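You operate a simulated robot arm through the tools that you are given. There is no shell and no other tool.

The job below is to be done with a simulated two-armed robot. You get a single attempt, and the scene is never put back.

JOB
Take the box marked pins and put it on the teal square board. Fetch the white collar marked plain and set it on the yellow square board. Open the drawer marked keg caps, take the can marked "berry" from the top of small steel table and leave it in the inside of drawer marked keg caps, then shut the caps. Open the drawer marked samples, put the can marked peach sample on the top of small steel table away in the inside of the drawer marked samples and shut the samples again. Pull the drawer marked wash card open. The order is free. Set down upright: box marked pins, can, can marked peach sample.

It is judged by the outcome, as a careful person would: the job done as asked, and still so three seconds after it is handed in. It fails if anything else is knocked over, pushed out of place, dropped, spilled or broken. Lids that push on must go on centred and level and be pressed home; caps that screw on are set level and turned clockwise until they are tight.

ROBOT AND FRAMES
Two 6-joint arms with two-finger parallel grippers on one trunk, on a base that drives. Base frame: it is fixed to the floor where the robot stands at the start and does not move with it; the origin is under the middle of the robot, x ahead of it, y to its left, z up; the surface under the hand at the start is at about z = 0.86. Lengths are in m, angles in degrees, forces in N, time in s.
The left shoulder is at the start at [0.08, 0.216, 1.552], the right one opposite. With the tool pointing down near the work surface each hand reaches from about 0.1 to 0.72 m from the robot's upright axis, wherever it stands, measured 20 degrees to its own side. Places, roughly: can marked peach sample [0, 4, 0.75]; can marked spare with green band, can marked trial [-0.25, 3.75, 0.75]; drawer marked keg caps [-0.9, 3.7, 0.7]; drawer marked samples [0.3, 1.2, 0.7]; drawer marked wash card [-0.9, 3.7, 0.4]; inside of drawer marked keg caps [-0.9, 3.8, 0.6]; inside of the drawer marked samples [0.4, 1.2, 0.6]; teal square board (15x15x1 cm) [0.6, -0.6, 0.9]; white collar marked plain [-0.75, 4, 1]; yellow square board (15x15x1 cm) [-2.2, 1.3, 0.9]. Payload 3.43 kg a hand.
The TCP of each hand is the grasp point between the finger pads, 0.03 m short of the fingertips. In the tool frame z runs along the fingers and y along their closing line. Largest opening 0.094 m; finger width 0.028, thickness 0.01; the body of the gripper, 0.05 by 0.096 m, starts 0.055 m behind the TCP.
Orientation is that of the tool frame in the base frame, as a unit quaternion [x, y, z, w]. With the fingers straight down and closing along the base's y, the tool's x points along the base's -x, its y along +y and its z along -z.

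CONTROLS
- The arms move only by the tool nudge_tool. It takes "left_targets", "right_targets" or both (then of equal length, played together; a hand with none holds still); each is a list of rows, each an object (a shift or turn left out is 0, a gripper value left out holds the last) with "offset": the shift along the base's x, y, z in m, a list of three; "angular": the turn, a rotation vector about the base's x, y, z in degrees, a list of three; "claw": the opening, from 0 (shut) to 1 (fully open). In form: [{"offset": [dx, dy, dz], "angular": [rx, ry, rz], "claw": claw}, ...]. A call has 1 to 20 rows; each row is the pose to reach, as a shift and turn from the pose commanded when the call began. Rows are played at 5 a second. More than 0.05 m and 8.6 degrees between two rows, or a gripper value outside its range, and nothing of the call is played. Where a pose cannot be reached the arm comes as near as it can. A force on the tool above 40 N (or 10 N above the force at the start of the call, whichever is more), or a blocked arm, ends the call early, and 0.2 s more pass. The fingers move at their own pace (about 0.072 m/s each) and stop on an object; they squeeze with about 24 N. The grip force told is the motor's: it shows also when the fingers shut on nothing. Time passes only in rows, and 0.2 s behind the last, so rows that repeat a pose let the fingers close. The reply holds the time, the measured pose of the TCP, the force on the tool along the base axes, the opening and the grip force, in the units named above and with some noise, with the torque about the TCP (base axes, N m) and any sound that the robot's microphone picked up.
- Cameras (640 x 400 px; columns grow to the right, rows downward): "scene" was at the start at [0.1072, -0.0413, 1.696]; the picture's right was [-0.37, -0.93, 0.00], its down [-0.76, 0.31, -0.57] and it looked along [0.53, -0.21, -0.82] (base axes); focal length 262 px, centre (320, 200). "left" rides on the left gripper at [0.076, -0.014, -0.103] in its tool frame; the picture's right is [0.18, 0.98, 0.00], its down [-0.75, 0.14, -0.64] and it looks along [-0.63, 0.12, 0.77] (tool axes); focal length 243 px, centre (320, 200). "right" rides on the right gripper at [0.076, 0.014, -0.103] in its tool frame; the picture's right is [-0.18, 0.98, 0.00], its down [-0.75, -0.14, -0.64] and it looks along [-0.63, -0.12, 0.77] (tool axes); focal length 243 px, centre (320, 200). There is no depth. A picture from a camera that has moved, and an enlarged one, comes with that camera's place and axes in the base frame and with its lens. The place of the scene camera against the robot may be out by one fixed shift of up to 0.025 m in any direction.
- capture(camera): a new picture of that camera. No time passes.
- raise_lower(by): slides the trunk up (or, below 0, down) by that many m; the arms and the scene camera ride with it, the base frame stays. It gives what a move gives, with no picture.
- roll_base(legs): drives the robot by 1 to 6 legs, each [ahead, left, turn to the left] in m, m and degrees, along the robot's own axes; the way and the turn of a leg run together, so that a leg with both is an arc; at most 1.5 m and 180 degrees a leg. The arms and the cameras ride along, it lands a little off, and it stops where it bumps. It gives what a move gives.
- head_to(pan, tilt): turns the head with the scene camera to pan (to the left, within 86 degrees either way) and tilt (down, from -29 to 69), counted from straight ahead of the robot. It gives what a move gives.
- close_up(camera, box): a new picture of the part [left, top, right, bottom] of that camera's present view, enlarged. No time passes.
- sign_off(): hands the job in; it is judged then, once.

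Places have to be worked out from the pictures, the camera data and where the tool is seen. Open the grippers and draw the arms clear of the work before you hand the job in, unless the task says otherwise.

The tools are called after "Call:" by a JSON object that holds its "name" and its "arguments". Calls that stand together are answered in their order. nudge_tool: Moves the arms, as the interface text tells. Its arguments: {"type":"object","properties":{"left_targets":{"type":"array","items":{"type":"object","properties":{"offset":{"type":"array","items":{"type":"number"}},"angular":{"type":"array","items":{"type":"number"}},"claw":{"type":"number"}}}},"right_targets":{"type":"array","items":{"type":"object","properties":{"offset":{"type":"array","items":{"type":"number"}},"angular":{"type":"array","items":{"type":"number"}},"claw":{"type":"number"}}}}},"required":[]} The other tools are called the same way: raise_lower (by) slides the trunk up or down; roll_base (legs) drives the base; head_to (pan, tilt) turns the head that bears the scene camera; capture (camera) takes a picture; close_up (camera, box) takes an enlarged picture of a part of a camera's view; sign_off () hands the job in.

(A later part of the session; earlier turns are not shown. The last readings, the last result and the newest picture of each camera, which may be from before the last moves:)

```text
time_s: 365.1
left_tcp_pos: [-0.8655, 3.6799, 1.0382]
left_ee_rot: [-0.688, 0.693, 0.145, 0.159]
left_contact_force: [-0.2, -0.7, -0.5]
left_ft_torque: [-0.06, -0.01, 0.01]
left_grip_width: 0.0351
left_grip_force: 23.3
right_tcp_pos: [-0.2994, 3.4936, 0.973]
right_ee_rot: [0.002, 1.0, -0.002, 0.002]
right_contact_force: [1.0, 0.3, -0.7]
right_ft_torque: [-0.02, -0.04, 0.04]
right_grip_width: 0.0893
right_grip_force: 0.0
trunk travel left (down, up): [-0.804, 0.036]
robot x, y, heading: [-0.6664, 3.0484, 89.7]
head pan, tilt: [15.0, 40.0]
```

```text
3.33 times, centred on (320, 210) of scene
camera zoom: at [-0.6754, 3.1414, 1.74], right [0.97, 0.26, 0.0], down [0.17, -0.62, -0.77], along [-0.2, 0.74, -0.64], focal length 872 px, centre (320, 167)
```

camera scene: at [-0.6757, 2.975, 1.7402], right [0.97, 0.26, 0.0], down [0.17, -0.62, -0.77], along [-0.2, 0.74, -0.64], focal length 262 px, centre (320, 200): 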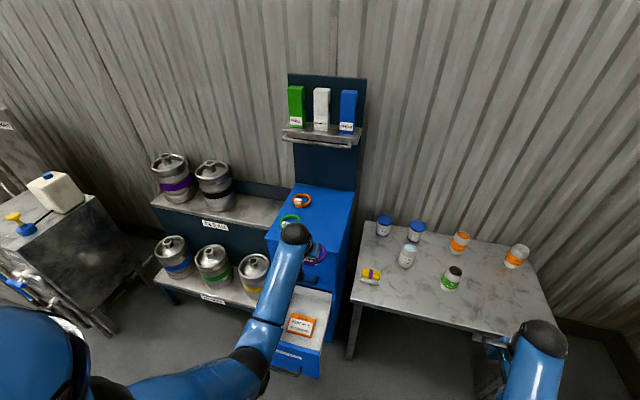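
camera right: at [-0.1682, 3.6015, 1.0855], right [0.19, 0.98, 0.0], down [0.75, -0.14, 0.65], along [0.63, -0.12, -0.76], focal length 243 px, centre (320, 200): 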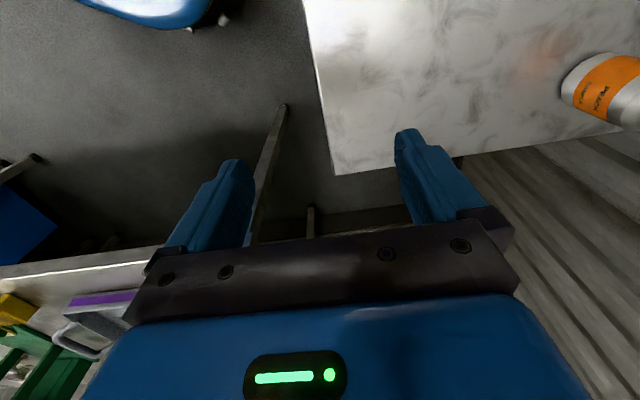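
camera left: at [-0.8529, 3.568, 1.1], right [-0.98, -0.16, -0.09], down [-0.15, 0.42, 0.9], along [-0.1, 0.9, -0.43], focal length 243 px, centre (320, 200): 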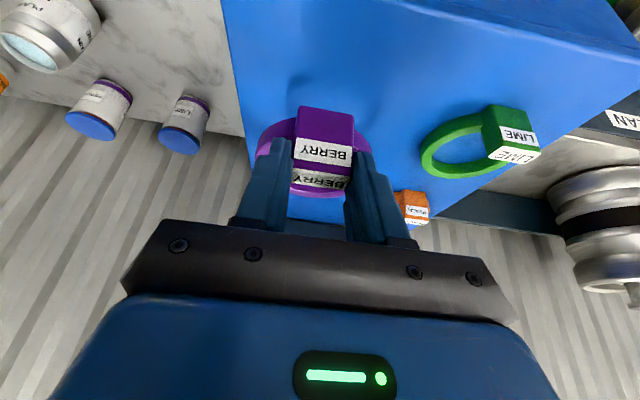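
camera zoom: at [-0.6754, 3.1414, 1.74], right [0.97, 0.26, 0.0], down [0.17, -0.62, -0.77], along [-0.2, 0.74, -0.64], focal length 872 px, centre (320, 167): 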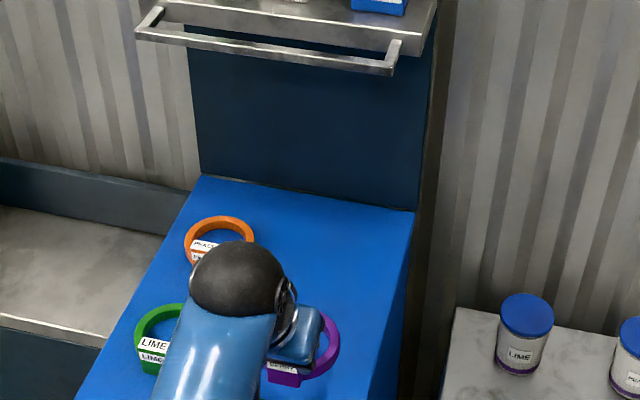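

LIME's tag (same row as BERRY's original) is at y≈3.71, confirming target TCP y≈3.70. I move 2 cm forward and lower to contact.

Call:
{"name": "nudge_tool", "arguments": {"left_targets": [{"offset": [-0.001, 0.02, -0.01]}, {"offset": [-0.001, 0.021, -0.03]}, {"offset": [-0.001, 0.021, -0.045]}, {"offset": [-0.001, 0.021, -0.055]}, {"offset": [-0.001, 0.021, -0.06]}]}}

Call:
{"name": "capture", "arguments": {"camera": "left"}}

```text
time_s: 366.3
left_tcp_pos: [-0.8664, 3.7017, 0.979]
left_ee_rot: [-0.688, 0.693, 0.145, 0.157]
left_contact_force: [-0.2, 0.1, -1.0]
left_ft_torque: [-0.05, 0.01, 0.0]
left_grip_width: 0.0351
left_grip_force: 23.5
right_tcp_pos: [-0.2997, 3.4949, 0.9726]
right_ee_rot: [0.002, 1.0, -0.002, 0.002]
right_contact_force: [-0.1, 0.1, 0.0]
right_ft_torque: [-0.01, 0.0, 0.02]
right_grip_width: 0.0894
right_grip_force: 0.1
trunk travel left (down, up): [-0.804, 0.036]
robot x, y, heading: [-0.6609, 3.0452, 90.0]
head pan, tilt: [15.0, 40.0]
```

```text
taken
camera left: at [-0.8539, 3.5889, 1.0399], right [-0.98, -0.16, -0.09], down [-0.15, 0.42, 0.9], along [-0.1, 0.9, -0.43], focal length 243 px, centre (320, 200)
```

left: 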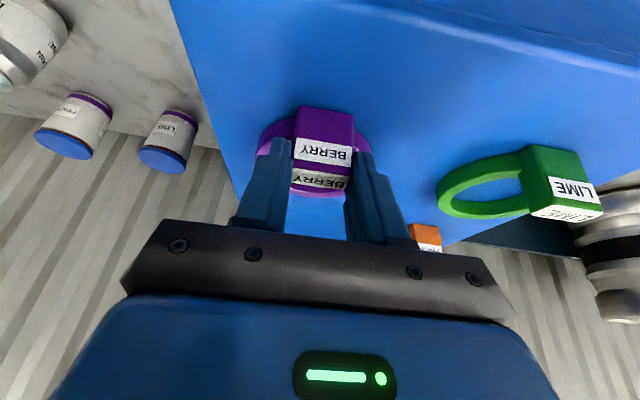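

Not touching yet; I go down in 2–3 mm steps.

Call:
{"name": "nudge_tool", "arguments": {"left_targets": [{"offset": [0, 0, -0.003]}, {"offset": [0, 0, -0.006]}, {"offset": [0, 0, -0.009]}, {"offset": [0, 0, -0.012]}]}}

```text
time_s: 367.3
left_tcp_pos: [-0.8665, 3.6989, 0.97]
left_ee_rot: [-0.688, 0.693, 0.147, 0.16]
left_contact_force: [-0.2, 0.5, 22.0]
left_ft_torque: [0.14, 0.39, -0.04]
left_grip_width: 0.0356
left_grip_force: 24.5
right_tcp_pos: [-0.2973, 3.4924, 0.9741]
right_ee_rot: [0.002, 1.0, 0.0, 0.002]
right_contact_force: [0.2, -0.1, 0.5]
right_ft_torque: [-0.01, 0.01, -0.02]
right_grip_width: 0.089
right_grip_force: 0.0
trunk travel left (down, up): [-0.804, 0.036]
robot x, y, heading: [-0.6643, 3.0405, 90.0]
head pan, tilt: [15.0, 40.0]
```

Contact at z≈0.970. I open the fingers and retreat straight up well above all the collars before moving back.

Call:
{"name": "nudge_tool", "arguments": {"left_targets": [{"offset": [0, 0, 0.001]}, {"offset": [0, 0, 0.001], "claw": 0.45}, {"offset": [0, 0, 0.001], "claw": 0.6}, {"offset": [0, 0, 0.001], "claw": 0.6}, {"offset": [0, 0, 0.02], "claw": 0.6}, {"offset": [0, 0, 0.05], "claw": 0.6}, {"offset": [0, 0, 0.08], "claw": 0.6}, {"offset": [0, 0.01, 0.11], "claw": 0.6}]}}

Call:
{"name": "capture", "arguments": {"camera": "left"}}

Call:
{"name": "close_up", "arguments": {"camera": "scene", "box": [240, 150, 400, 270]}}

```text
time_s: 369.1
left_tcp_pos: [-0.8654, 3.7127, 1.0757]
left_ee_rot: [-0.688, 0.694, 0.146, 0.158]
left_contact_force: [-0.2, 0.1, 0.5]
left_ft_torque: [-0.01, 0.0, 0.01]
left_grip_width: 0.0561
left_grip_force: 0.0
right_tcp_pos: [-0.3, 3.4939, 0.9719]
right_ee_rot: [0.001, 1.0, -0.001, 0.002]
right_contact_force: [0.0, -0.3, 0.4]
right_ft_torque: [0.05, -0.02, -0.01]
right_grip_width: 0.0895
right_grip_force: 0.1
trunk travel left (down, up): [-0.804, 0.036]
robot x, y, heading: [-0.6651, 3.0455, 89.7]
head pan, tilt: [15.0, 40.0]
```

```text
taken
camera left: at [-0.8531, 3.5994, 1.1382], right [-0.98, -0.16, -0.09], down [-0.15, 0.42, 0.9], along [-0.1, 0.9, -0.43], focal length 243 px, centre (320, 200)
```

left: 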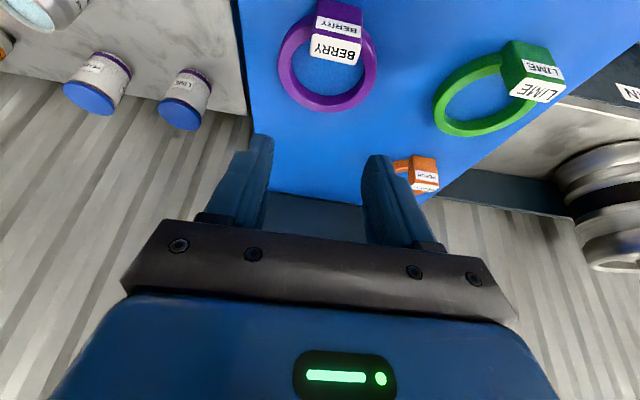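

```text
3.33 times, centred on (320, 210) of scene
camera zoom: at [-0.6751, 3.1418, 1.74], right [0.97, 0.26, 0.0], down [0.17, -0.62, -0.77], along [-0.2, 0.74, -0.64], focal length 872 px, centre (320, 167)
```

zoom: 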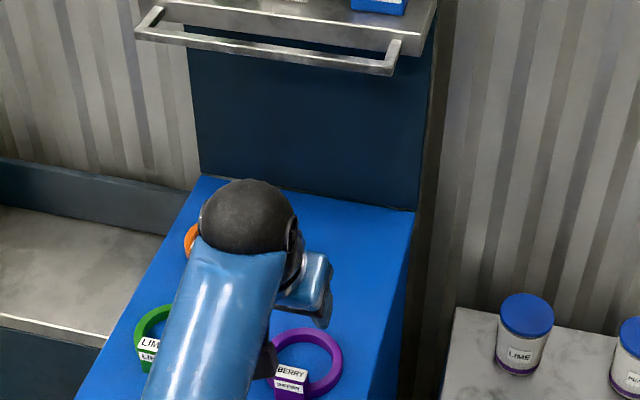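

BERRY collar is back upright in its place. I back away, and fold the left arm down beside me as before, for the peach can.

Call:
{"name": "roll_base", "arguments": {"legs": [[-0.6, 0, 0]]}}

Call:
{"name": "nudge_tool", "arguments": {"left_targets": [{"offset": [-0.004, -0.04, -0.024], "angular": [-2.3, 0, 0]}, {"offset": [-0.008, -0.08, -0.048], "angular": [-4.6, 0, 0]}, {"offset": [-0.012, -0.12, -0.072], "angular": [-6.8, 0, 0]}, {"offset": [-0.016, -0.16, -0.096], "angular": [-9, 0, 0]}, {"offset": [-0.02, -0.2, -0.12], "angular": [-11.4, 0, 0]}, {"offset": [-0.024, -0.24, -0.146], "angular": [-13.6, 0, 0]}, {"offset": [-0.028, -0.28, -0.17], "angular": [-16, 0, 0]}, {"offset": [-0.032, -0.32, -0.195], "angular": [-18, 0, 0]}, {"offset": [-0.036, -0.36, -0.22], "angular": [-20.5, 0, 0]}, {"offset": [-0.04, -0.4, -0.245], "angular": [-22.7, 0, 0]}, {"offset": [-0.045, -0.44, -0.266], "angular": [-25, 0, 0]}, {"offset": [-0.05, -0.48, -0.276], "angular": [-25, 0, 0]}]}}

Call:
{"name": "nudge_tool", "arguments": {"right_targets": [{"offset": [0, 0.04, 0]}, {"offset": [0, 0.08, 0]}, {"offset": [0, 0.12, 0]}, {"offset": [0, 0.16, 0]}, {"offset": [0, 0.2, 0], "claw": 1.0}]}}

Call:
{"name": "head_to", "arguments": {"pan": -15, "tilt": 45}}

Call:
{"name": "capture", "arguments": {"camera": "scene"}}

```text
time_s: 372.5
left_tcp_pos: [-0.8661, 3.113, 1.0741]
left_ee_rot: [-0.688, 0.693, 0.145, 0.158]
left_contact_force: [0.8, 0.5, -0.4]
left_ft_torque: [-0.03, -0.01, 0.02]
left_grip_width: 0.0563
left_grip_force: 0.1
right_tcp_pos: [-0.3015, 2.8954, 0.972]
right_ee_rot: [0.003, 1.0, -0.001, 0.002]
right_contact_force: [-0.3, 0.4, 0.1]
right_ft_torque: [0.03, 0.0, 0.04]
right_grip_width: 0.0892
right_grip_force: 0.0
trunk travel left (down, up): [-0.804, 0.036]
robot x, y, heading: [-0.6712, 2.4433, 89.9]
head pan, tilt: [15.0, 40.0]
```

```text
time_s: 375.1
left_tcp_pos: [-0.9156, 2.6466, 0.8035]
left_ee_rot: [-0.691, 0.723, 0.002, 0.011]
left_contact_force: [0.0, -0.6, 0.4]
left_ft_torque: [-0.02, 0.01, 0.01]
left_grip_width: 0.0561
left_grip_force: 0.0
right_tcp_pos: [-0.3002, 2.8915, 0.9722]
right_ee_rot: [0.002, 1.0, -0.002, 0.002]
right_contact_force: [0.1, -0.5, 0.5]
right_ft_torque: [0.0, 0.03, -0.01]
right_grip_width: 0.0895
right_grip_force: 0.0
trunk travel left (down, up): [-0.804, 0.036]
robot x, y, heading: [-0.6666, 2.4422, 89.9]
head pan, tilt: [15.0, 40.0]
```

```text
time_s: 376.3
left_tcp_pos: [-0.9158, 2.6481, 0.8019]
left_ee_rot: [-0.691, 0.722, 0.0, 0.009]
left_contact_force: [0.2, -0.4, 0.7]
left_ft_torque: [-0.03, -0.01, -0.02]
left_grip_width: 0.0566
left_grip_force: 0.1
right_tcp_pos: [-0.3008, 3.0946, 0.9712]
right_ee_rot: [0.002, 1.0, -0.002, 0.001]
right_contact_force: [0.6, -1.0, -0.6]
right_ft_torque: [-0.03, 0.0, 0.01]
right_grip_width: 0.0942
right_grip_force: 0.1
trunk travel left (down, up): [-0.804, 0.036]
robot x, y, heading: [-0.6645, 2.4421, 89.9]
head pan, tilt: [15.0, 40.0]
```

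```text
time_s: 377.2
left_tcp_pos: [-0.9173, 2.6452, 0.8026]
left_ee_rot: [-0.69, 0.723, 0.001, 0.009]
left_contact_force: [0.1, -0.2, 0.7]
left_ft_torque: [0.0, -0.02, -0.01]
left_grip_width: 0.0565
left_grip_force: 0.1
right_tcp_pos: [-0.3006, 3.0939, 0.9728]
right_ee_rot: [0.003, 1.0, 0.0, 0.002]
right_contact_force: [0.5, -0.7, -0.3]
right_ft_torque: [0.0, 0.0, 0.02]
right_grip_width: 0.094
right_grip_force: 0.0
trunk travel left (down, up): [-0.804, 0.036]
robot x, y, heading: [-0.6632, 2.438, 89.8]
head pan, tilt: [-15.0, 45.0]
```

```text
taken
camera scene: at [-0.6336, 2.5364, 1.7328], right [0.97, -0.26, 0.0], down [-0.18, -0.68, -0.71], along [0.18, 0.68, -0.71], focal length 262 px, centre (320, 200)
```

scene: 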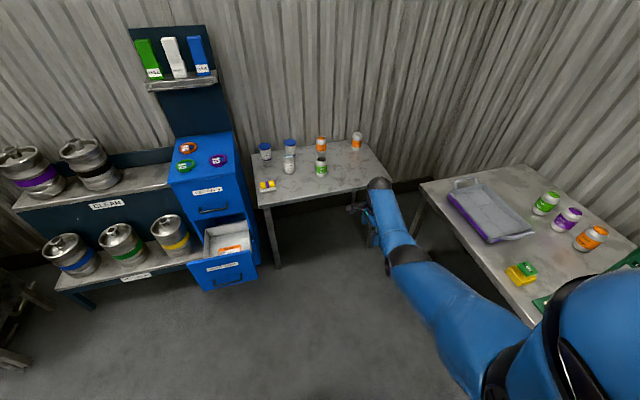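

Hands are placed. I strafe right 0.29 m and drive forward to bring the right hand near the peach sample can.

Call:
{"name": "roll_base", "arguments": {"legs": [[0, -0.29, 0.2], [0.74, 0, 0]]}}

Call:
{"name": "nudge_tool", "arguments": {"right_targets": [{"offset": [0, 0, 0]}, {"offset": [0, 0, 0]}]}}

Call:
{"name": "capture", "arguments": {"camera": "right"}}

Call:
{"name": "capture", "arguments": {"camera": "scene"}}

```text
time_s: 382.8
left_tcp_pos: [-0.6325, 3.3853, 0.8028]
left_ee_rot: [-0.693, 0.721, 0.0, 0.01]
left_contact_force: [1.1, 0.2, 0.2]
left_ft_torque: [-0.02, -0.02, -0.01]
left_grip_width: 0.0562
left_grip_force: 0.1
right_tcp_pos: [-0.0224, 3.8385, 0.9738]
right_ee_rot: [-0.001, 1.0, -0.001, 0.001]
right_contact_force: [0.5, 0.4, -0.2]
right_ft_torque: [0.01, 0.0, 0.02]
right_grip_width: 0.0938
right_grip_force: 0.1
trunk travel left (down, up): [-0.804, 0.036]
robot x, y, heading: [-0.3805, 3.1887, 90.3]
head pan, tilt: [-15.0, 45.0]
```

```text
time_s: 383.4
left_tcp_pos: [-0.6322, 3.3865, 0.8024]
left_ee_rot: [-0.691, 0.723, -0.001, 0.01]
left_contact_force: [-0.1, -0.3, -0.4]
left_ft_torque: [0.0, -0.01, 0.01]
left_grip_width: 0.0564
left_grip_force: 0.1
right_tcp_pos: [-0.0203, 3.8397, 0.973]
right_ee_rot: [-0.001, 1.0, -0.001, 0.003]
right_contact_force: [0.2, 0.4, 0.4]
right_ft_torque: [-0.01, 0.02, 0.03]
right_grip_width: 0.094
right_grip_force: 0.0
trunk travel left (down, up): [-0.804, 0.036]
robot x, y, heading: [-0.3853, 3.1874, 90.4]
head pan, tilt: [-15.0, 45.0]
```

```text
taken
camera right: at [-0.098, 3.8527, 1.0743], right [0.18, 0.98, 0.0], down [0.75, -0.14, 0.65], along [0.63, -0.12, -0.76], focal length 243 px, centre (320, 200)
```

right: 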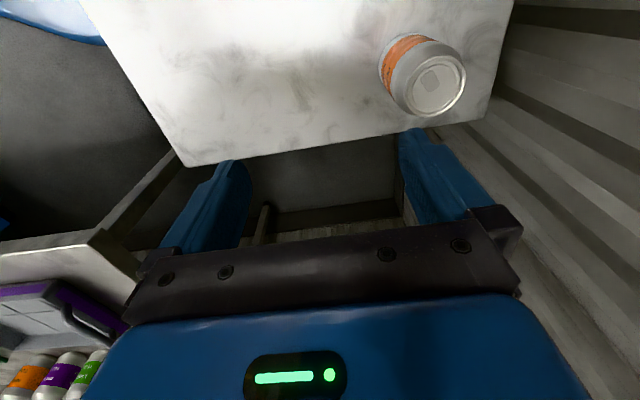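

```text
taken
camera scene: at [-0.3503, 3.2795, 1.733], right [0.97, -0.25, 0.0], down [-0.18, -0.68, -0.71], along [0.18, 0.68, -0.71], focal length 262 px, centre (320, 200)
```

scene: 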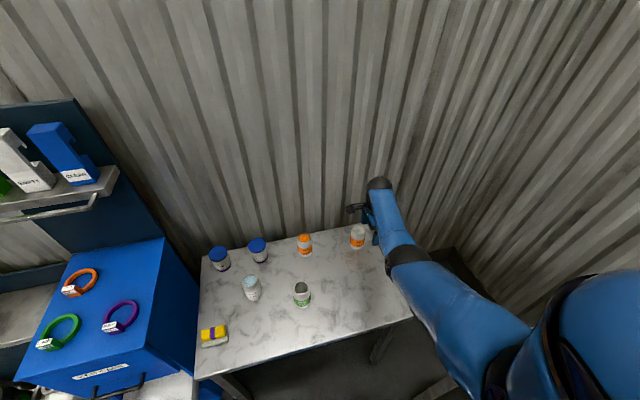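

The peach sample rim is at (-0.0155, 3.949). I move forward 0.107 m and verify.

Call:
{"name": "roll_base", "arguments": {"legs": [[0.107, -0.005, 0]]}}

Call:
{"name": "nudge_tool", "arguments": {"right_targets": [{"offset": [0, 0, 0]}, {"offset": [0, 0, 0]}]}}

Call:
{"name": "capture", "arguments": {"camera": "right"}}

Call:
{"name": "capture", "arguments": {"camera": "left"}}

```text
time_s: 384.6
left_tcp_pos: [-0.6274, 3.4875, 0.8031]
left_ee_rot: [-0.691, 0.723, 0.002, 0.011]
left_contact_force: [-0.2, -0.4, -0.3]
left_ft_torque: [0.06, -0.02, 0.01]
left_grip_width: 0.0565
left_grip_force: 0.0
right_tcp_pos: [-0.0171, 3.9399, 0.9757]
right_ee_rot: [-0.001, 1.0, 0.002, 0.003]
right_contact_force: [0.7, -0.1, 0.8]
right_ft_torque: [0.05, -0.02, 0.02]
right_grip_width: 0.094
right_grip_force: 0.1
trunk travel left (down, up): [-0.804, 0.036]
robot x, y, heading: [-0.3776, 3.2906, 90.3]
head pan, tilt: [-15.0, 45.0]
```

```text
time_s: 385.2
left_tcp_pos: [-0.6287, 3.4895, 0.8018]
left_ee_rot: [-0.691, 0.723, 0.0, 0.011]
left_contact_force: [-0.6, -0.1, -0.3]
left_ft_torque: [0.02, 0.0, 0.02]
left_grip_width: 0.0564
left_grip_force: 0.0
right_tcp_pos: [-0.0164, 3.9403, 0.9733]
right_ee_rot: [-0.002, 1.0, 0.0, 0.002]
right_contact_force: [-1.2, -0.5, 0.3]
right_ft_torque: [0.0, 0.0, -0.01]
right_grip_width: 0.0936
right_grip_force: 0.1
trunk travel left (down, up): [-0.804, 0.036]
robot x, y, heading: [-0.3791, 3.2916, 90.4]
head pan, tilt: [-15.0, 45.0]
```

```text
taken
camera right: at [-0.0933, 3.9544, 1.0759], right [0.18, 0.98, 0.0], down [0.75, -0.14, 0.65], along [0.63, -0.12, -0.76], focal length 243 px, centre (320, 200)
```

right: 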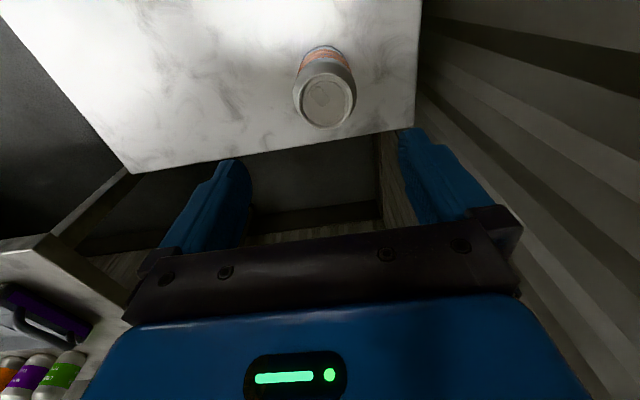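

```text
taken
camera left: at [-0.6183, 3.4102, 0.9052], right [-0.99, -0.14, -0.02], down [-0.12, 0.75, 0.65], along [-0.08, 0.65, -0.76], focal length 243 px, centre (320, 200)
```

left: 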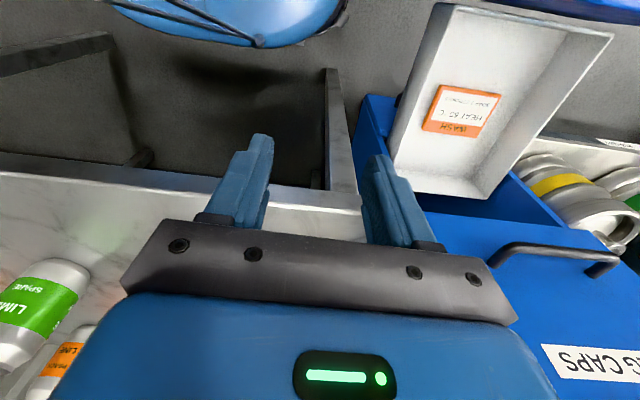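

Nearly centred: I nudge (+4, +6) mm and lower the trunk in stages.

Call:
{"name": "nudge_tool", "arguments": {"right_targets": [{"offset": [0.004, 0.006, 0]}, {"offset": [0.004, 0.006, 0]}]}}

Call:
{"name": "raise_lower", "arguments": {"by": -0.1}}

Call:
{"name": "capture", "arguments": {"camera": "right"}}

Call:
{"name": "capture", "arguments": {"camera": "left"}}

```text
time_s: 385.8
left_tcp_pos: [-0.6279, 3.4915, 0.8034]
left_ee_rot: [-0.691, 0.723, -0.001, 0.01]
left_contact_force: [-0.6, -0.4, -0.3]
left_ft_torque: [-0.03, 0.0, 0.02]
left_grip_width: 0.0563
left_grip_force: 0.0
right_tcp_pos: [-0.0128, 3.9496, 0.9724]
right_ee_rot: [0.0, 1.0, -0.001, 0.002]
right_contact_force: [0.5, -0.5, -0.7]
right_ft_torque: [0.02, 0.0, -0.01]
right_grip_width: 0.0939
right_grip_force: 0.0
trunk travel left (down, up): [-0.804, 0.036]
robot x, y, heading: [-0.3749, 3.2873, 90.2]
head pan, tilt: [-15.0, 45.0]
```

```text
time_s: 387.1
left_tcp_pos: [-0.6286, 3.4911, 0.7026]
left_ee_rot: [-0.691, 0.723, 0.0, 0.01]
left_contact_force: [0.5, -0.3, 0.6]
left_ft_torque: [0.0, 0.01, 0.02]
left_grip_width: 0.0563
left_grip_force: 0.1
right_tcp_pos: [-0.013, 3.9486, 0.8714]
right_ee_rot: [-0.001, 1.0, -0.002, 0.002]
right_contact_force: [0.2, -0.2, 0.1]
right_ft_torque: [0.02, -0.01, -0.02]
right_grip_width: 0.0938
right_grip_force: 0.0
trunk travel left (down, up): [-0.704, 0.136]
robot x, y, heading: [-0.3763, 3.2861, 90.3]
head pan, tilt: [-15.0, 45.0]
```

```text
taken
camera right: at [-0.0894, 3.9637, 0.973], right [0.18, 0.98, 0.0], down [0.75, -0.14, 0.65], along [0.63, -0.12, -0.76], focal length 243 px, centre (320, 200)
```

right: 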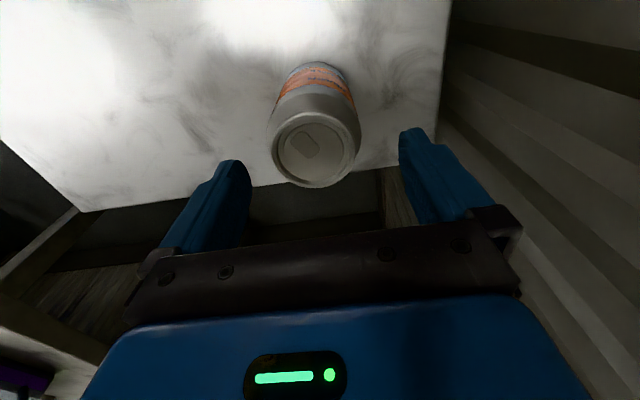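

```text
taken
camera left: at [-0.618, 3.4131, 0.8044], right [-0.99, -0.14, -0.02], down [-0.12, 0.75, 0.65], along [-0.08, 0.65, -0.76], focal length 243 px, centre (320, 200)
```

left: 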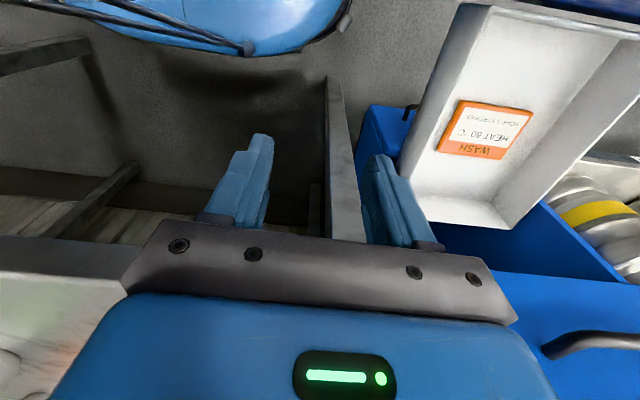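

Good. A small trim, and I lower further around the can.

Call:
{"name": "nudge_tool", "arguments": {"right_targets": [{"offset": [0.003, -0.003, 0]}, {"offset": [0.003, -0.003, 0]}]}}

Call:
{"name": "raise_lower", "arguments": {"by": -0.07}}

Call:
{"name": "nudge_tool", "arguments": {"right_targets": [{"offset": [0, 0, -0.008]}, {"offset": [0, 0, -0.015]}]}}

Call:
{"name": "capture", "arguments": {"camera": "right"}}

```text
time_s: 387.8
left_tcp_pos: [-0.627, 3.4914, 0.7025]
left_ee_rot: [-0.691, 0.722, 0.0, 0.01]
left_contact_force: [-0.7, 0.0, 0.1]
left_ft_torque: [-0.02, 0.01, 0.0]
left_grip_width: 0.0564
left_grip_force: 0.1
right_tcp_pos: [-0.0105, 3.947, 0.8727]
right_ee_rot: [0.0, 1.0, -0.002, 0.002]
right_contact_force: [0.5, 0.2, -0.7]
right_ft_torque: [0.02, -0.03, 0.03]
right_grip_width: 0.0939
right_grip_force: 0.0
trunk travel left (down, up): [-0.704, 0.136]
robot x, y, heading: [-0.378, 3.2934, 90.0]
head pan, tilt: [-15.0, 45.0]
```

```text
time_s: 388.8
left_tcp_pos: [-0.6283, 3.4917, 0.6317]
left_ee_rot: [-0.691, 0.723, 0.0, 0.009]
left_contact_force: [0.1, -0.2, 0.3]
left_ft_torque: [0.0, 0.0, 0.03]
left_grip_width: 0.0563
left_grip_force: 0.1
right_tcp_pos: [-0.009, 3.9468, 0.8012]
right_ee_rot: [-0.001, 1.0, -0.002, 0.002]
right_contact_force: [0.7, 0.7, 0.4]
right_ft_torque: [0.02, 0.02, -0.01]
right_grip_width: 0.0938
right_grip_force: 0.0
trunk travel left (down, up): [-0.634, 0.206]
robot x, y, heading: [-0.3774, 3.287, 90.1]
head pan, tilt: [-15.0, 45.0]
```

```text
time_s: 389.4
left_tcp_pos: [-0.6276, 3.4912, 0.6323]
left_ee_rot: [-0.691, 0.723, 0.0, 0.01]
left_contact_force: [0.1, 0.5, 0.4]
left_ft_torque: [-0.02, 0.01, -0.01]
left_grip_width: 0.0563
left_grip_force: 0.0
right_tcp_pos: [-0.0097, 3.9464, 0.7869]
right_ee_rot: [-0.001, 1.0, -0.002, 0.002]
right_contact_force: [0.7, -0.2, 0.0]
right_ft_torque: [-0.01, -0.01, 0.02]
right_grip_width: 0.094
right_grip_force: 0.0
trunk travel left (down, up): [-0.634, 0.206]
robot x, y, heading: [-0.3774, 3.29, 90.4]
head pan, tilt: [-15.0, 45.0]
```

```text
taken
camera right: at [-0.0864, 3.9608, 0.8885], right [0.18, 0.98, 0.0], down [0.75, -0.14, 0.65], along [0.63, -0.12, -0.76], focal length 243 px, centre (320, 200)
```

right: 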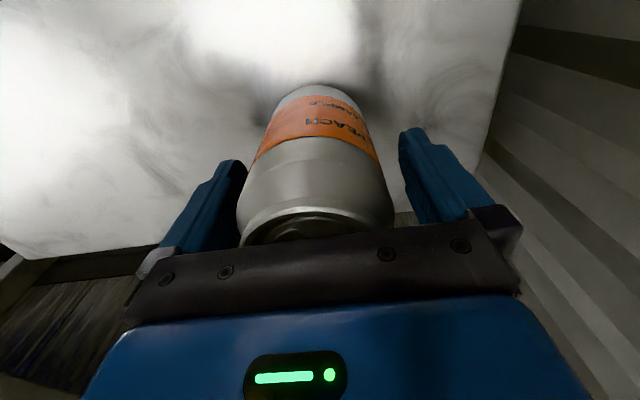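

The can labelled PEACH SAMPLE is between the fingers. I close gently and lift with the trunk.

Call:
{"name": "nudge_tool", "arguments": {"right_targets": [{"offset": [0, -0.002, -0.002], "claw": 0.82}, {"offset": [0, -0.002, -0.002], "claw": 0.74}, {"offset": [0, -0.002, -0.002], "claw": 0.66}, {"offset": [0, -0.002, -0.002], "claw": 0.55}, {"offset": [0, -0.002, -0.002], "claw": 0.55}]}}

Call:
{"name": "raise_lower", "arguments": {"by": 0.2}}

Call:
{"name": "capture", "arguments": {"camera": "right"}}

```text
time_s: 390.6
left_tcp_pos: [-0.628, 3.4918, 0.6325]
left_ee_rot: [-0.691, 0.723, 0.0, 0.009]
left_contact_force: [0.3, -0.5, 0.6]
left_ft_torque: [0.02, 0.01, 0.01]
left_grip_width: 0.0565
left_grip_force: 0.0
right_tcp_pos: [-0.0091, 3.946, 0.7862]
right_ee_rot: [-0.001, 1.0, 0.0, 0.002]
right_contact_force: [0.0, 1.6, 0.5]
right_ft_torque: [0.21, 0.01, 0.03]
right_grip_width: 0.0682
right_grip_force: 24.0
trunk travel left (down, up): [-0.634, 0.206]
robot x, y, heading: [-0.3773, 3.2872, 90.2]
head pan, tilt: [-15.0, 45.0]
```

```text
time_s: 392.8
left_tcp_pos: [-0.6273, 3.4921, 0.8329]
left_ee_rot: [-0.691, 0.723, -0.001, 0.009]
left_contact_force: [-0.6, -0.2, 0.3]
left_ft_torque: [0.0, 0.0, -0.02]
left_grip_width: 0.0562
left_grip_force: 0.1
right_tcp_pos: [-0.0094, 3.9451, 0.9853]
right_ee_rot: [0.0, 1.0, -0.002, 0.002]
right_contact_force: [-0.6, 0.5, -3.9]
right_ft_torque: [0.01, 0.0, 0.02]
right_grip_width: 0.0678
right_grip_force: 24.6
trunk travel left (down, up): [-0.834, 0.006]
robot x, y, heading: [-0.3764, 3.2908, 90.1]
head pan, tilt: [-15.0, 45.0]
```

```text
taken
camera right: at [-0.0861, 3.959, 1.0866], right [0.18, 0.98, 0.0], down [0.75, -0.14, 0.65], along [0.63, -0.12, -0.76], focal length 243 px, centre (320, 200)
```

right: 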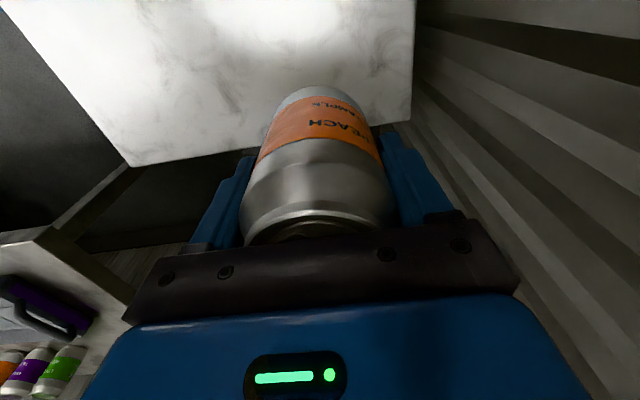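

The peach can is held upright. I back away from the table, draw the right hand in, and head back along the aisle.

Call:
{"name": "roll_base", "arguments": {"legs": [[-0.8, 0, 0]]}}

Call:
{"name": "nudge_tool", "arguments": {"right_targets": [{"offset": [0, -0.04, 0]}, {"offset": [0, -0.08, 0]}, {"offset": [0, -0.12, 0]}, {"offset": [0, -0.16, 0]}, {"offset": [0, -0.2, 0]}]}}

Call:
{"name": "roll_base", "arguments": {"legs": [[0, 0.5, 0], [-1.2, 0, 0], [0, 0, -90]]}}

Call:
{"name": "head_to", "arguments": {"pan": 0, "tilt": 35}}

Call:
{"name": "capture", "arguments": {"camera": "scene"}}

```text
time_s: 397.1
left_tcp_pos: [-0.6251, 2.6964, 0.8328]
left_ee_rot: [-0.69, 0.724, -0.001, 0.009]
left_contact_force: [-0.6, 0.6, 0.8]
left_ft_torque: [-0.02, 0.01, 0.04]
left_grip_width: 0.0564
left_grip_force: 0.1
right_tcp_pos: [-0.0061, 3.1484, 0.9827]
right_ee_rot: [0.0, 1.0, -0.002, 0.001]
right_contact_force: [-0.4, -0.2, -3.6]
right_ft_torque: [-0.01, -0.03, 0.01]
right_grip_width: 0.068
right_grip_force: 23.4
trunk travel left (down, up): [-0.834, 0.006]
robot x, y, heading: [-0.3738, 2.497, 90.3]
head pan, tilt: [-15.0, 45.0]
```

```text
time_s: 398.3
left_tcp_pos: [-0.6253, 2.6928, 0.8332]
left_ee_rot: [-0.69, 0.723, 0.0, 0.01]
left_contact_force: [-0.5, 0.6, 0.3]
left_ft_torque: [0.01, 0.01, 0.03]
left_grip_width: 0.0565
left_grip_force: 0.1
right_tcp_pos: [-0.0064, 2.9468, 0.9851]
right_ee_rot: [-0.001, 1.0, -0.002, 0.002]
right_contact_force: [0.5, -0.8, -4.2]
right_ft_torque: [0.01, 0.0, -0.01]
right_grip_width: 0.068
right_grip_force: 24.3
trunk travel left (down, up): [-0.834, 0.006]
robot x, y, heading: [-0.3731, 2.4921, 90.0]
head pan, tilt: [-15.0, 45.0]
```

```text
time_s: 410.8
left_tcp_pos: [-0.6712, 1.542, 0.8316]
left_ee_rot: [0.023, 1.0, -0.007, 0.005]
left_contact_force: [-0.8, 0.3, -0.2]
left_ft_torque: [-0.02, -0.02, 0.04]
left_grip_width: 0.0563
left_grip_force: 0.1
right_tcp_pos: [-0.4171, 0.9236, 0.9848]
right_ee_rot: [0.707, 0.707, -0.002, 0.0]
right_contact_force: [-0.2, -0.5, -3.4]
right_ft_torque: [-0.02, 0.0, 0.02]
right_grip_width: 0.0672
right_grip_force: 24.1
trunk travel left (down, up): [-0.834, 0.006]
robot x, y, heading: [-0.8714, 1.2896, 0.0]
head pan, tilt: [-15.0, 45.0]
```

```text
time_s: 411.5
left_tcp_pos: [-0.6711, 1.542, 0.8321]
left_ee_rot: [0.025, 1.0, -0.007, 0.007]
left_contact_force: [-0.3, 0.3, -0.2]
left_ft_torque: [-0.01, -0.03, 0.02]
left_grip_width: 0.0566
left_grip_force: 0.0
right_tcp_pos: [-0.416, 0.9228, 0.9851]
right_ee_rot: [0.707, 0.707, -0.003, 0.0]
right_contact_force: [0.7, -0.1, -3.5]
right_ft_torque: [-0.02, 0.01, 0.0]
right_grip_width: 0.0673
right_grip_force: 24.2
trunk travel left (down, up): [-0.834, 0.006]
robot x, y, heading: [-0.873, 1.2932, 0.1]
head pan, tilt: [0.0, 35.0]
```

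```text
taken
camera scene: at [-0.7426, 1.2766, 1.7775], right [0.0, -1.0, 0.0], down [-0.57, 0.0, -0.82], along [0.82, 0.0, -0.57], focal length 262 px, centre (320, 200)
```

scene: 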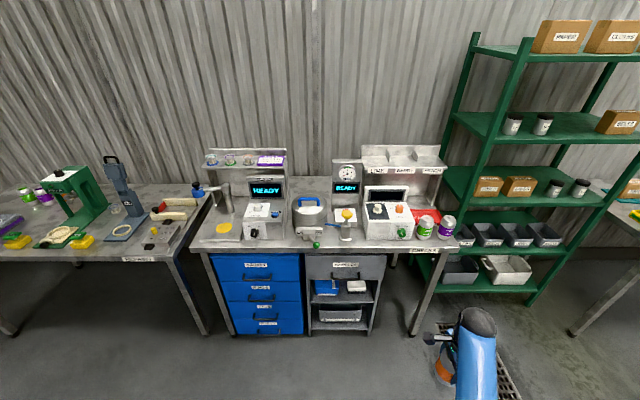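

Facing the bench. I zoom in on the drawer labels.

Call:
{"name": "close_up", "arguments": {"camera": "scene", "box": [200, 220, 420, 345]}}

Call:
{"name": "close_up", "arguments": {"camera": "scene", "box": [300, 245, 396, 305]}}

```text
2.91 times, centred on (310, 282) of scene
camera zoom: at [-0.7426, 1.2766, 1.7775], right [0.0, -1.0, 0.0], down [-0.57, 0.0, -0.82], along [0.82, 0.0, -0.57], focal length 762 px, centre (349, -40)
```

zoom: 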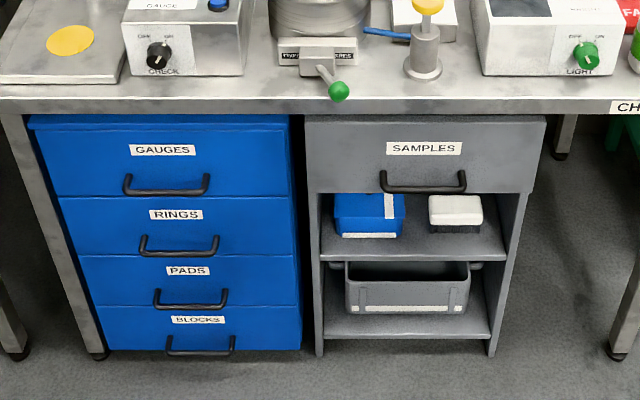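

```text
6.67 times, centred on (348, 275) of scene
camera zoom: at [-0.7426, 1.2766, 1.7775], right [0.0, -1.0, 0.0], down [-0.57, 0.0, -0.82], along [0.82, 0.0, -0.57], focal length 1745 px, centre (133, -300)
```

zoom: 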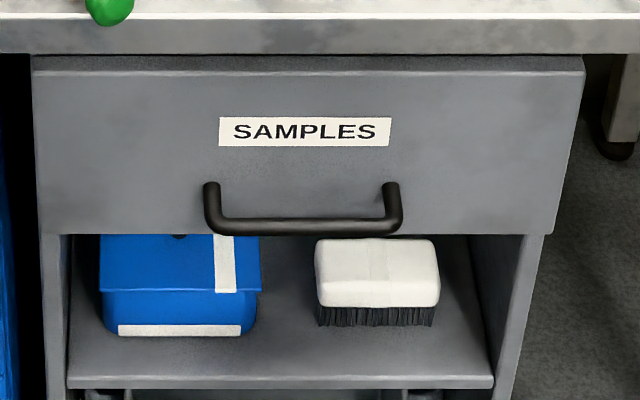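

The SAMPLES drawer has the same kind of bar handle; I estimate it at (0.13, 1.155, 0.67). I swing the left hand to point forward, fingers closing vertically.

Call:
{"name": "nudge_tool", "arguments": {"left_targets": [{"offset": [0.026, -0.003, 0.018], "angular": [-4.62, -4.62, 4.62]}, {"offset": [0.053, -0.007, 0.036], "angular": [-9.24, -9.24, 9.24]}, {"offset": [0.08, -0.01, 0.054], "angular": [-13.9, -13.9, 13.9]}, {"offset": [0.107, -0.013, 0.073], "angular": [-18.5, -18.5, 18.5]}, {"offset": [0.133, -0.017, 0.093], "angular": [-23.1, -23.1, 23.1]}, {"offset": [0.16, -0.02, 0.113], "angular": [-27.7, -27.7, 27.7]}, {"offset": [0.187, -0.023, 0.133], "angular": [-32.3, -32.3, 32.3]}, {"offset": [0.213, -0.027, 0.154], "angular": [-37, -37, 37]}, {"offset": [0.24, -0.03, 0.177], "angular": [-41.6, -41.6, 41.6]}, {"offset": [0.267, -0.033, 0.2], "angular": [-46.2, -46.2, 46.2]}, {"offset": [0.293, -0.037, 0.224], "angular": [-50.8, -50.8, 50.8]}, {"offset": [0.32, -0.04, 0.248], "angular": [-55.4, -55.4, 55.4]}, {"offset": [0.347, -0.043, 0.272], "angular": [-60.1, -60.1, 60.1]}, {"offset": [0.373, -0.047, 0.296], "angular": [-64.7, -64.7, 64.7]}, {"offset": [0.4, -0.05, 0.31], "angular": [-69.3, -69.3, 69.3], "claw": 0.5}]}}

Call:
{"name": "capture", "arguments": {"camera": "left"}}

Call:
{"name": "capture", "arguments": {"camera": "scene"}}

```text
time_s: 414.7
left_tcp_pos: [-0.2722, 1.4904, 1.1413]
left_ee_rot: [-0.485, 0.513, -0.485, 0.516]
left_contact_force: [1.1, 0.7, 0.1]
left_ft_torque: [0.03, -0.01, -0.03]
left_grip_width: 0.047
left_grip_force: 0.1
left hand out of reach, approached as far as the arm can: row 15
right_tcp_pos: [-0.4161, 0.9227, 0.9837]
right_ee_rot: [0.707, 0.707, -0.004, -0.001]
right_contact_force: [0.2, -0.1, -3.5]
right_ft_torque: [0.02, 0.0, 0.0]
right_grip_width: 0.0669
right_grip_force: 23.9
trunk travel left (down, up): [-0.834, 0.006]
robot x, y, heading: [-0.8721, 1.2916, -0.0]
head pan, tilt: [0.0, 35.0]
```

```text
taken
camera left: at [-0.3741, 1.4141, 1.1506], right [0.0, -0.13, -0.99], down [-0.64, 0.76, -0.1], along [0.77, 0.64, -0.08], focal length 243 px, centre (320, 200)
```

left: 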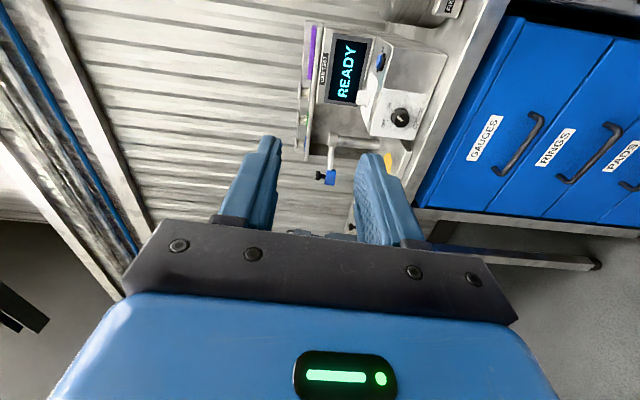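

```text
taken
camera scene: at [-0.7408, 1.2762, 1.7774], right [0.0, -1.0, 0.0], down [-0.57, 0.0, -0.82], along [0.82, 0.0, -0.57], focal length 262 px, centre (320, 200)
```

scene: 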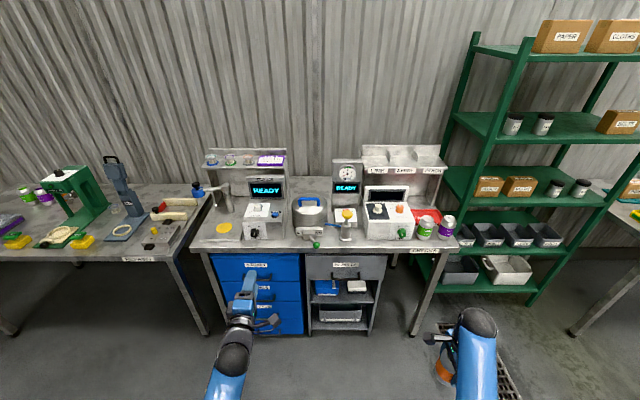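

Orientation is right. I strafe right 0.335 m and lower the trunk to look at the handle with the left camera.

Call:
{"name": "roll_base", "arguments": {"legs": [[0, -0.335, 0]]}}

Call:
{"name": "raise_lower", "arguments": {"by": -0.4}}

Call:
{"name": "capture", "arguments": {"camera": "left"}}

```text
time_s: 416.9
left_tcp_pos: [-0.2725, 1.1572, 1.1398]
left_ee_rot: [-0.486, 0.513, -0.485, 0.514]
left_contact_force: [-0.7, 0.1, 0.2]
left_ft_torque: [0.01, 0.0, 0.03]
left_grip_width: 0.0471
left_grip_force: 0.2
right_tcp_pos: [-0.417, 0.588, 0.9853]
right_ee_rot: [0.708, 0.706, -0.004, 0.001]
right_contact_force: [-0.3, -0.2, -3.4]
right_ft_torque: [-0.02, 0.01, 0.04]
right_grip_width: 0.0667
right_grip_force: 24.4
trunk travel left (down, up): [-0.834, 0.006]
robot x, y, heading: [-0.8709, 0.9547, 0.1]
head pan, tilt: [0.0, 35.0]
```

```text
time_s: 420.8
left_tcp_pos: [-0.2727, 1.1541, 0.7407]
left_ee_rot: [-0.485, 0.513, -0.484, 0.516]
left_contact_force: [-1.0, 0.2, -1.0]
left_ft_torque: [-0.01, 0.03, -0.02]
left_grip_width: 0.0471
left_grip_force: 0.0
right_tcp_pos: [-0.4172, 0.585, 0.5855]
right_ee_rot: [0.707, 0.708, -0.002, -0.001]
right_contact_force: [0.1, 0.4, -3.6]
right_ft_torque: [-0.03, -0.02, 0.02]
right_grip_width: 0.0669
right_grip_force: 24.1
trunk travel left (down, up): [-0.434, 0.406]
robot x, y, heading: [-0.8693, 0.9532, -0.1]
head pan, tilt: [0.0, 35.0]
```

```text
taken
camera left: at [-0.3747, 1.0776, 0.7508], right [0.0, -0.13, -0.99], down [-0.64, 0.76, -0.1], along [0.76, 0.64, -0.08], focal length 243 px, centre (320, 200)
```

left: 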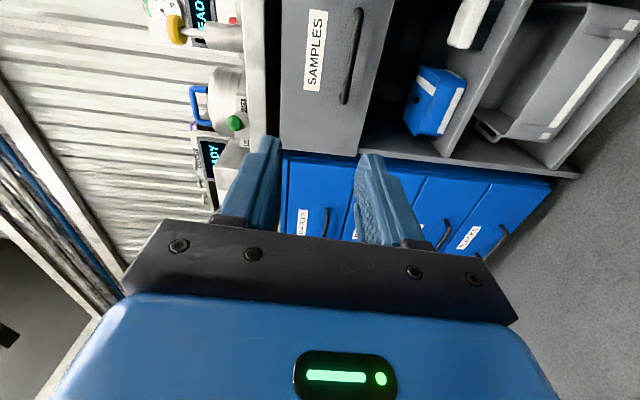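

The bar computes to centre ≈(0.13, 1.163, 0.684). I lower 5.5 cm and drive 0.28 m closer, then re-measure.

Call:
{"name": "raise_lower", "arguments": {"by": -0.056}}

Call:
{"name": "roll_base", "arguments": {"legs": [[0.28, 0.008, 0]]}}

Call:
{"name": "nudge_tool", "arguments": {"left_targets": [{"offset": [0, 0, 0]}, {"offset": [0, 0, 0]}]}}

Call:
{"name": "capture", "arguments": {"camera": "left"}}

Call:
{"name": "capture", "arguments": {"camera": "scene"}}

```text
time_s: 421.7
left_tcp_pos: [-0.273, 1.1537, 0.6852]
left_ee_rot: [-0.484, 0.514, -0.484, 0.517]
left_contact_force: [0.1, 0.0, -0.4]
left_ft_torque: [-0.01, -0.01, 0.03]
left_grip_width: 0.047
left_grip_force: 0.0
right_tcp_pos: [-0.4172, 0.5856, 0.5298]
right_ee_rot: [0.707, 0.707, -0.002, 0.0]
right_contact_force: [1.0, -0.2, -3.3]
right_ft_torque: [-0.03, 0.03, 0.0]
right_grip_width: 0.0671
right_grip_force: 24.2
trunk travel left (down, up): [-0.378, 0.462]
robot x, y, heading: [-0.8711, 0.9546, 0.3]
head pan, tilt: [0.0, 35.0]
```

```text
time_s: 423.7
left_tcp_pos: [0.0068, 1.1628, 0.684]
left_ee_rot: [-0.486, 0.515, -0.484, 0.514]
left_contact_force: [-0.3, 0.2, -0.6]
left_ft_torque: [0.0, -0.03, -0.03]
left_grip_width: 0.047
left_grip_force: 0.0
right_tcp_pos: [-0.1382, 0.5932, 0.5277]
right_ee_rot: [0.707, 0.707, -0.003, 0.0]
right_contact_force: [0.0, 0.1, -2.3]
right_ft_torque: [-0.02, 0.02, -0.01]
right_grip_width: 0.0657
right_grip_force: 24.0
trunk travel left (down, up): [-0.378, 0.462]
robot x, y, heading: [-0.5893, 0.9576, -0.1]
head pan, tilt: [0.0, 35.0]
```

```text
time_s: 424.3
left_tcp_pos: [0.0081, 1.1626, 0.6832]
left_ee_rot: [-0.485, 0.514, -0.485, 0.515]
left_contact_force: [-0.3, -0.1, -0.3]
left_ft_torque: [0.0, -0.04, 0.01]
left_grip_width: 0.0469
left_grip_force: 0.2
right_tcp_pos: [-0.138, 0.5924, 0.5278]
right_ee_rot: [0.708, 0.706, -0.002, 0.0]
right_contact_force: [-0.5, -0.6, -4.2]
right_ft_torque: [-0.03, -0.01, 0.01]
right_grip_width: 0.0657
right_grip_force: 23.8
trunk travel left (down, up): [-0.378, 0.462]
robot x, y, heading: [-0.5914, 0.9633, 0.1]
head pan, tilt: [0.0, 35.0]
```

```text
taken
camera left: at [-0.0949, 1.0852, 0.6946], right [0.0, -0.13, -0.99], down [-0.64, 0.76, -0.1], along [0.77, 0.64, -0.08], focal length 243 px, centre (320, 200)
```

left: 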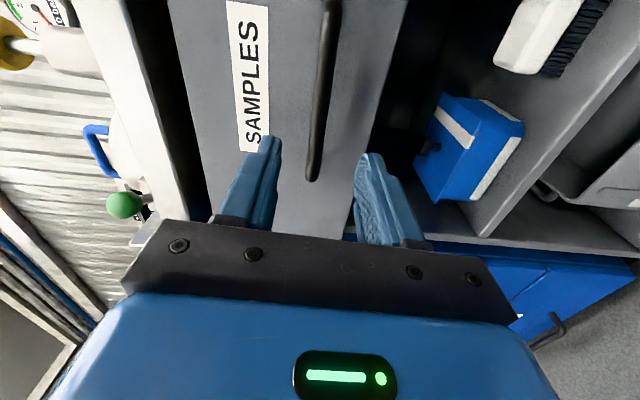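

```text
taken
camera scene: at [-0.4623, 0.9476, 1.3215], right [0.0, -1.0, 0.0], down [-0.57, 0.0, -0.82], along [0.82, 0.0, -0.57], focal length 262 px, centre (320, 200)
```

scene: 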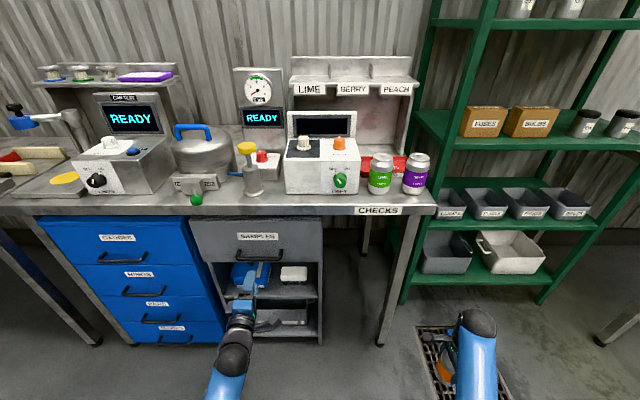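

Refined: bar at x≈0.117, z≈0.683. I drive 6 cm closer and advance the fingers onto it.

Call:
{"name": "roll_base", "arguments": {"legs": [[0.06, 0, 0]]}}

Call:
{"name": "nudge_tool", "arguments": {"left_targets": [{"offset": [0.012, 0, 0]}, {"offset": [0.025, 0, 0]}, {"offset": [0.037, 0, 0]}, {"offset": [0.046, 0, 0]}]}}

Call:
{"name": "capture", "arguments": {"camera": "left"}}

```text
time_s: 425.3
left_tcp_pos: [0.0672, 1.1634, 0.684]
left_ee_rot: [-0.485, 0.514, -0.485, 0.515]
left_contact_force: [0.3, -1.1, 0.0]
left_ft_torque: [-0.01, -0.02, 0.02]
left_grip_width: 0.0471
left_grip_force: 0.1
right_tcp_pos: [-0.0793, 0.5923, 0.5265]
right_ee_rot: [0.708, 0.706, -0.003, 0.0]
right_contact_force: [0.5, 0.3, -3.4]
right_ft_torque: [0.0, 0.01, -0.01]
right_grip_width: 0.0656
right_grip_force: 24.2
trunk travel left (down, up): [-0.378, 0.462]
robot x, y, heading: [-0.5346, 0.961, -0.2]
head pan, tilt: [0.0, 35.0]
```

```text
time_s: 426.3
left_tcp_pos: [0.1132, 1.1622, 0.6832]
left_ee_rot: [-0.486, 0.515, -0.485, 0.514]
left_contact_force: [0.3, -0.4, 0.0]
left_ft_torque: [0.01, -0.02, -0.03]
left_grip_width: 0.0472
left_grip_force: 0.0
right_tcp_pos: [-0.0792, 0.5932, 0.5284]
right_ee_rot: [0.708, 0.706, -0.004, -0.001]
right_contact_force: [0.6, -0.2, -3.0]
right_ft_torque: [0.03, -0.01, 0.01]
right_grip_width: 0.0658
right_grip_force: 23.8
trunk travel left (down, up): [-0.378, 0.462]
robot x, y, heading: [-0.5316, 0.9616, 0.0]
head pan, tilt: [0.0, 35.0]
```

```text
taken
camera left: at [0.0106, 1.0853, 0.694], right [0.0, -0.13, -0.99], down [-0.64, 0.76, -0.1], along [0.77, 0.64, -0.08], focal length 243 px, centre (320, 200)
```

left: 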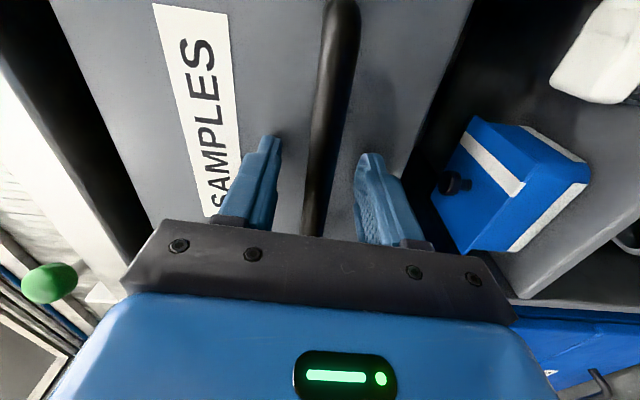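

The bar is between the pads. Before pulling, I check the right hand, because its grip width has crept down slightly.

Call:
{"name": "capture", "arguments": {"camera": "right"}}

```text
taken
camera right: at [-0.0641, 0.6691, 0.6293], right [0.98, -0.19, 0.0], down [-0.14, -0.75, 0.65], along [-0.12, -0.63, -0.76], focal length 243 px, centre (320, 200)
```

right: 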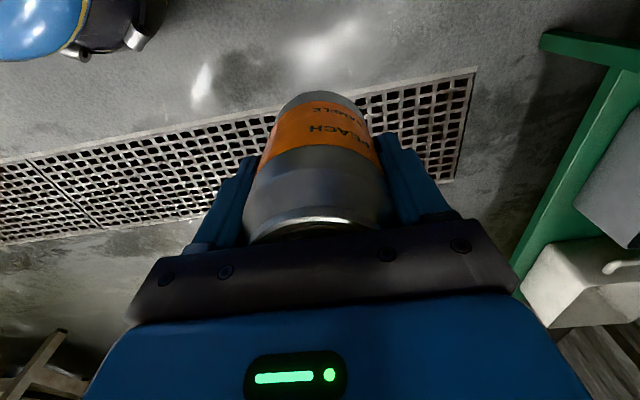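

The can sits as before. I close the left fingers on the bar and pull gently.

Call:
{"name": "nudge_tool", "arguments": {"left_targets": [{"offset": [0, 0, 0.001], "claw": 0.3}, {"offset": [0, 0, 0.001], "claw": 0.05}, {"offset": [0, 0, 0.001], "claw": 0.05}, {"offset": [0, 0, 0.001], "claw": 0.05}]}}

Call:
{"name": "nudge_tool", "arguments": {"left_targets": [{"offset": [-0.01, 0, 0]}, {"offset": [-0.02, 0, 0]}, {"offset": [-0.035, 0, 0]}, {"offset": [-0.05, 0, 0]}]}}

```text
time_s: 427.3
left_tcp_pos: [0.1118, 1.1625, 0.6833]
left_ee_rot: [-0.485, 0.514, -0.486, 0.514]
left_contact_force: [0.2, -0.4, -0.7]
left_ft_torque: [-1.14, 0.0, 0.11]
left_grip_width: 0.0195
left_grip_force: 44.9
right_tcp_pos: [-0.0798, 0.5922, 0.5279]
right_ee_rot: [0.707, 0.707, -0.003, -0.002]
right_contact_force: [1.1, 0.4, -3.8]
right_ft_torque: [0.01, -0.01, 0.0]
right_grip_width: 0.0658
right_grip_force: 23.7
trunk travel left (down, up): [-0.378, 0.462]
robot x, y, heading: [-0.5294, 0.9664, -0.0]
head pan, tilt: [0.0, 35.0]
```

```text
time_s: 428.3
left_tcp_pos: [0.0625, 1.163, 0.6844]
left_ee_rot: [-0.486, 0.514, -0.485, 0.515]
left_contact_force: [-1.5, 0.2, -1.8]
left_ft_torque: [-0.98, 0.0, -0.05]
left_grip_width: 0.0192
left_grip_force: 44.8
right_tcp_pos: [-0.0805, 0.5936, 0.5285]
right_ee_rot: [0.708, 0.706, -0.002, 0.0]
right_contact_force: [1.1, -1.0, -4.1]
right_ft_torque: [0.01, 0.01, -0.01]
right_grip_width: 0.0656
right_grip_force: 24.6
trunk travel left (down, up): [-0.378, 0.462]
robot x, y, heading: [-0.5336, 0.9616, -0.0]
head pan, tilt: [0.0, 35.0]
```

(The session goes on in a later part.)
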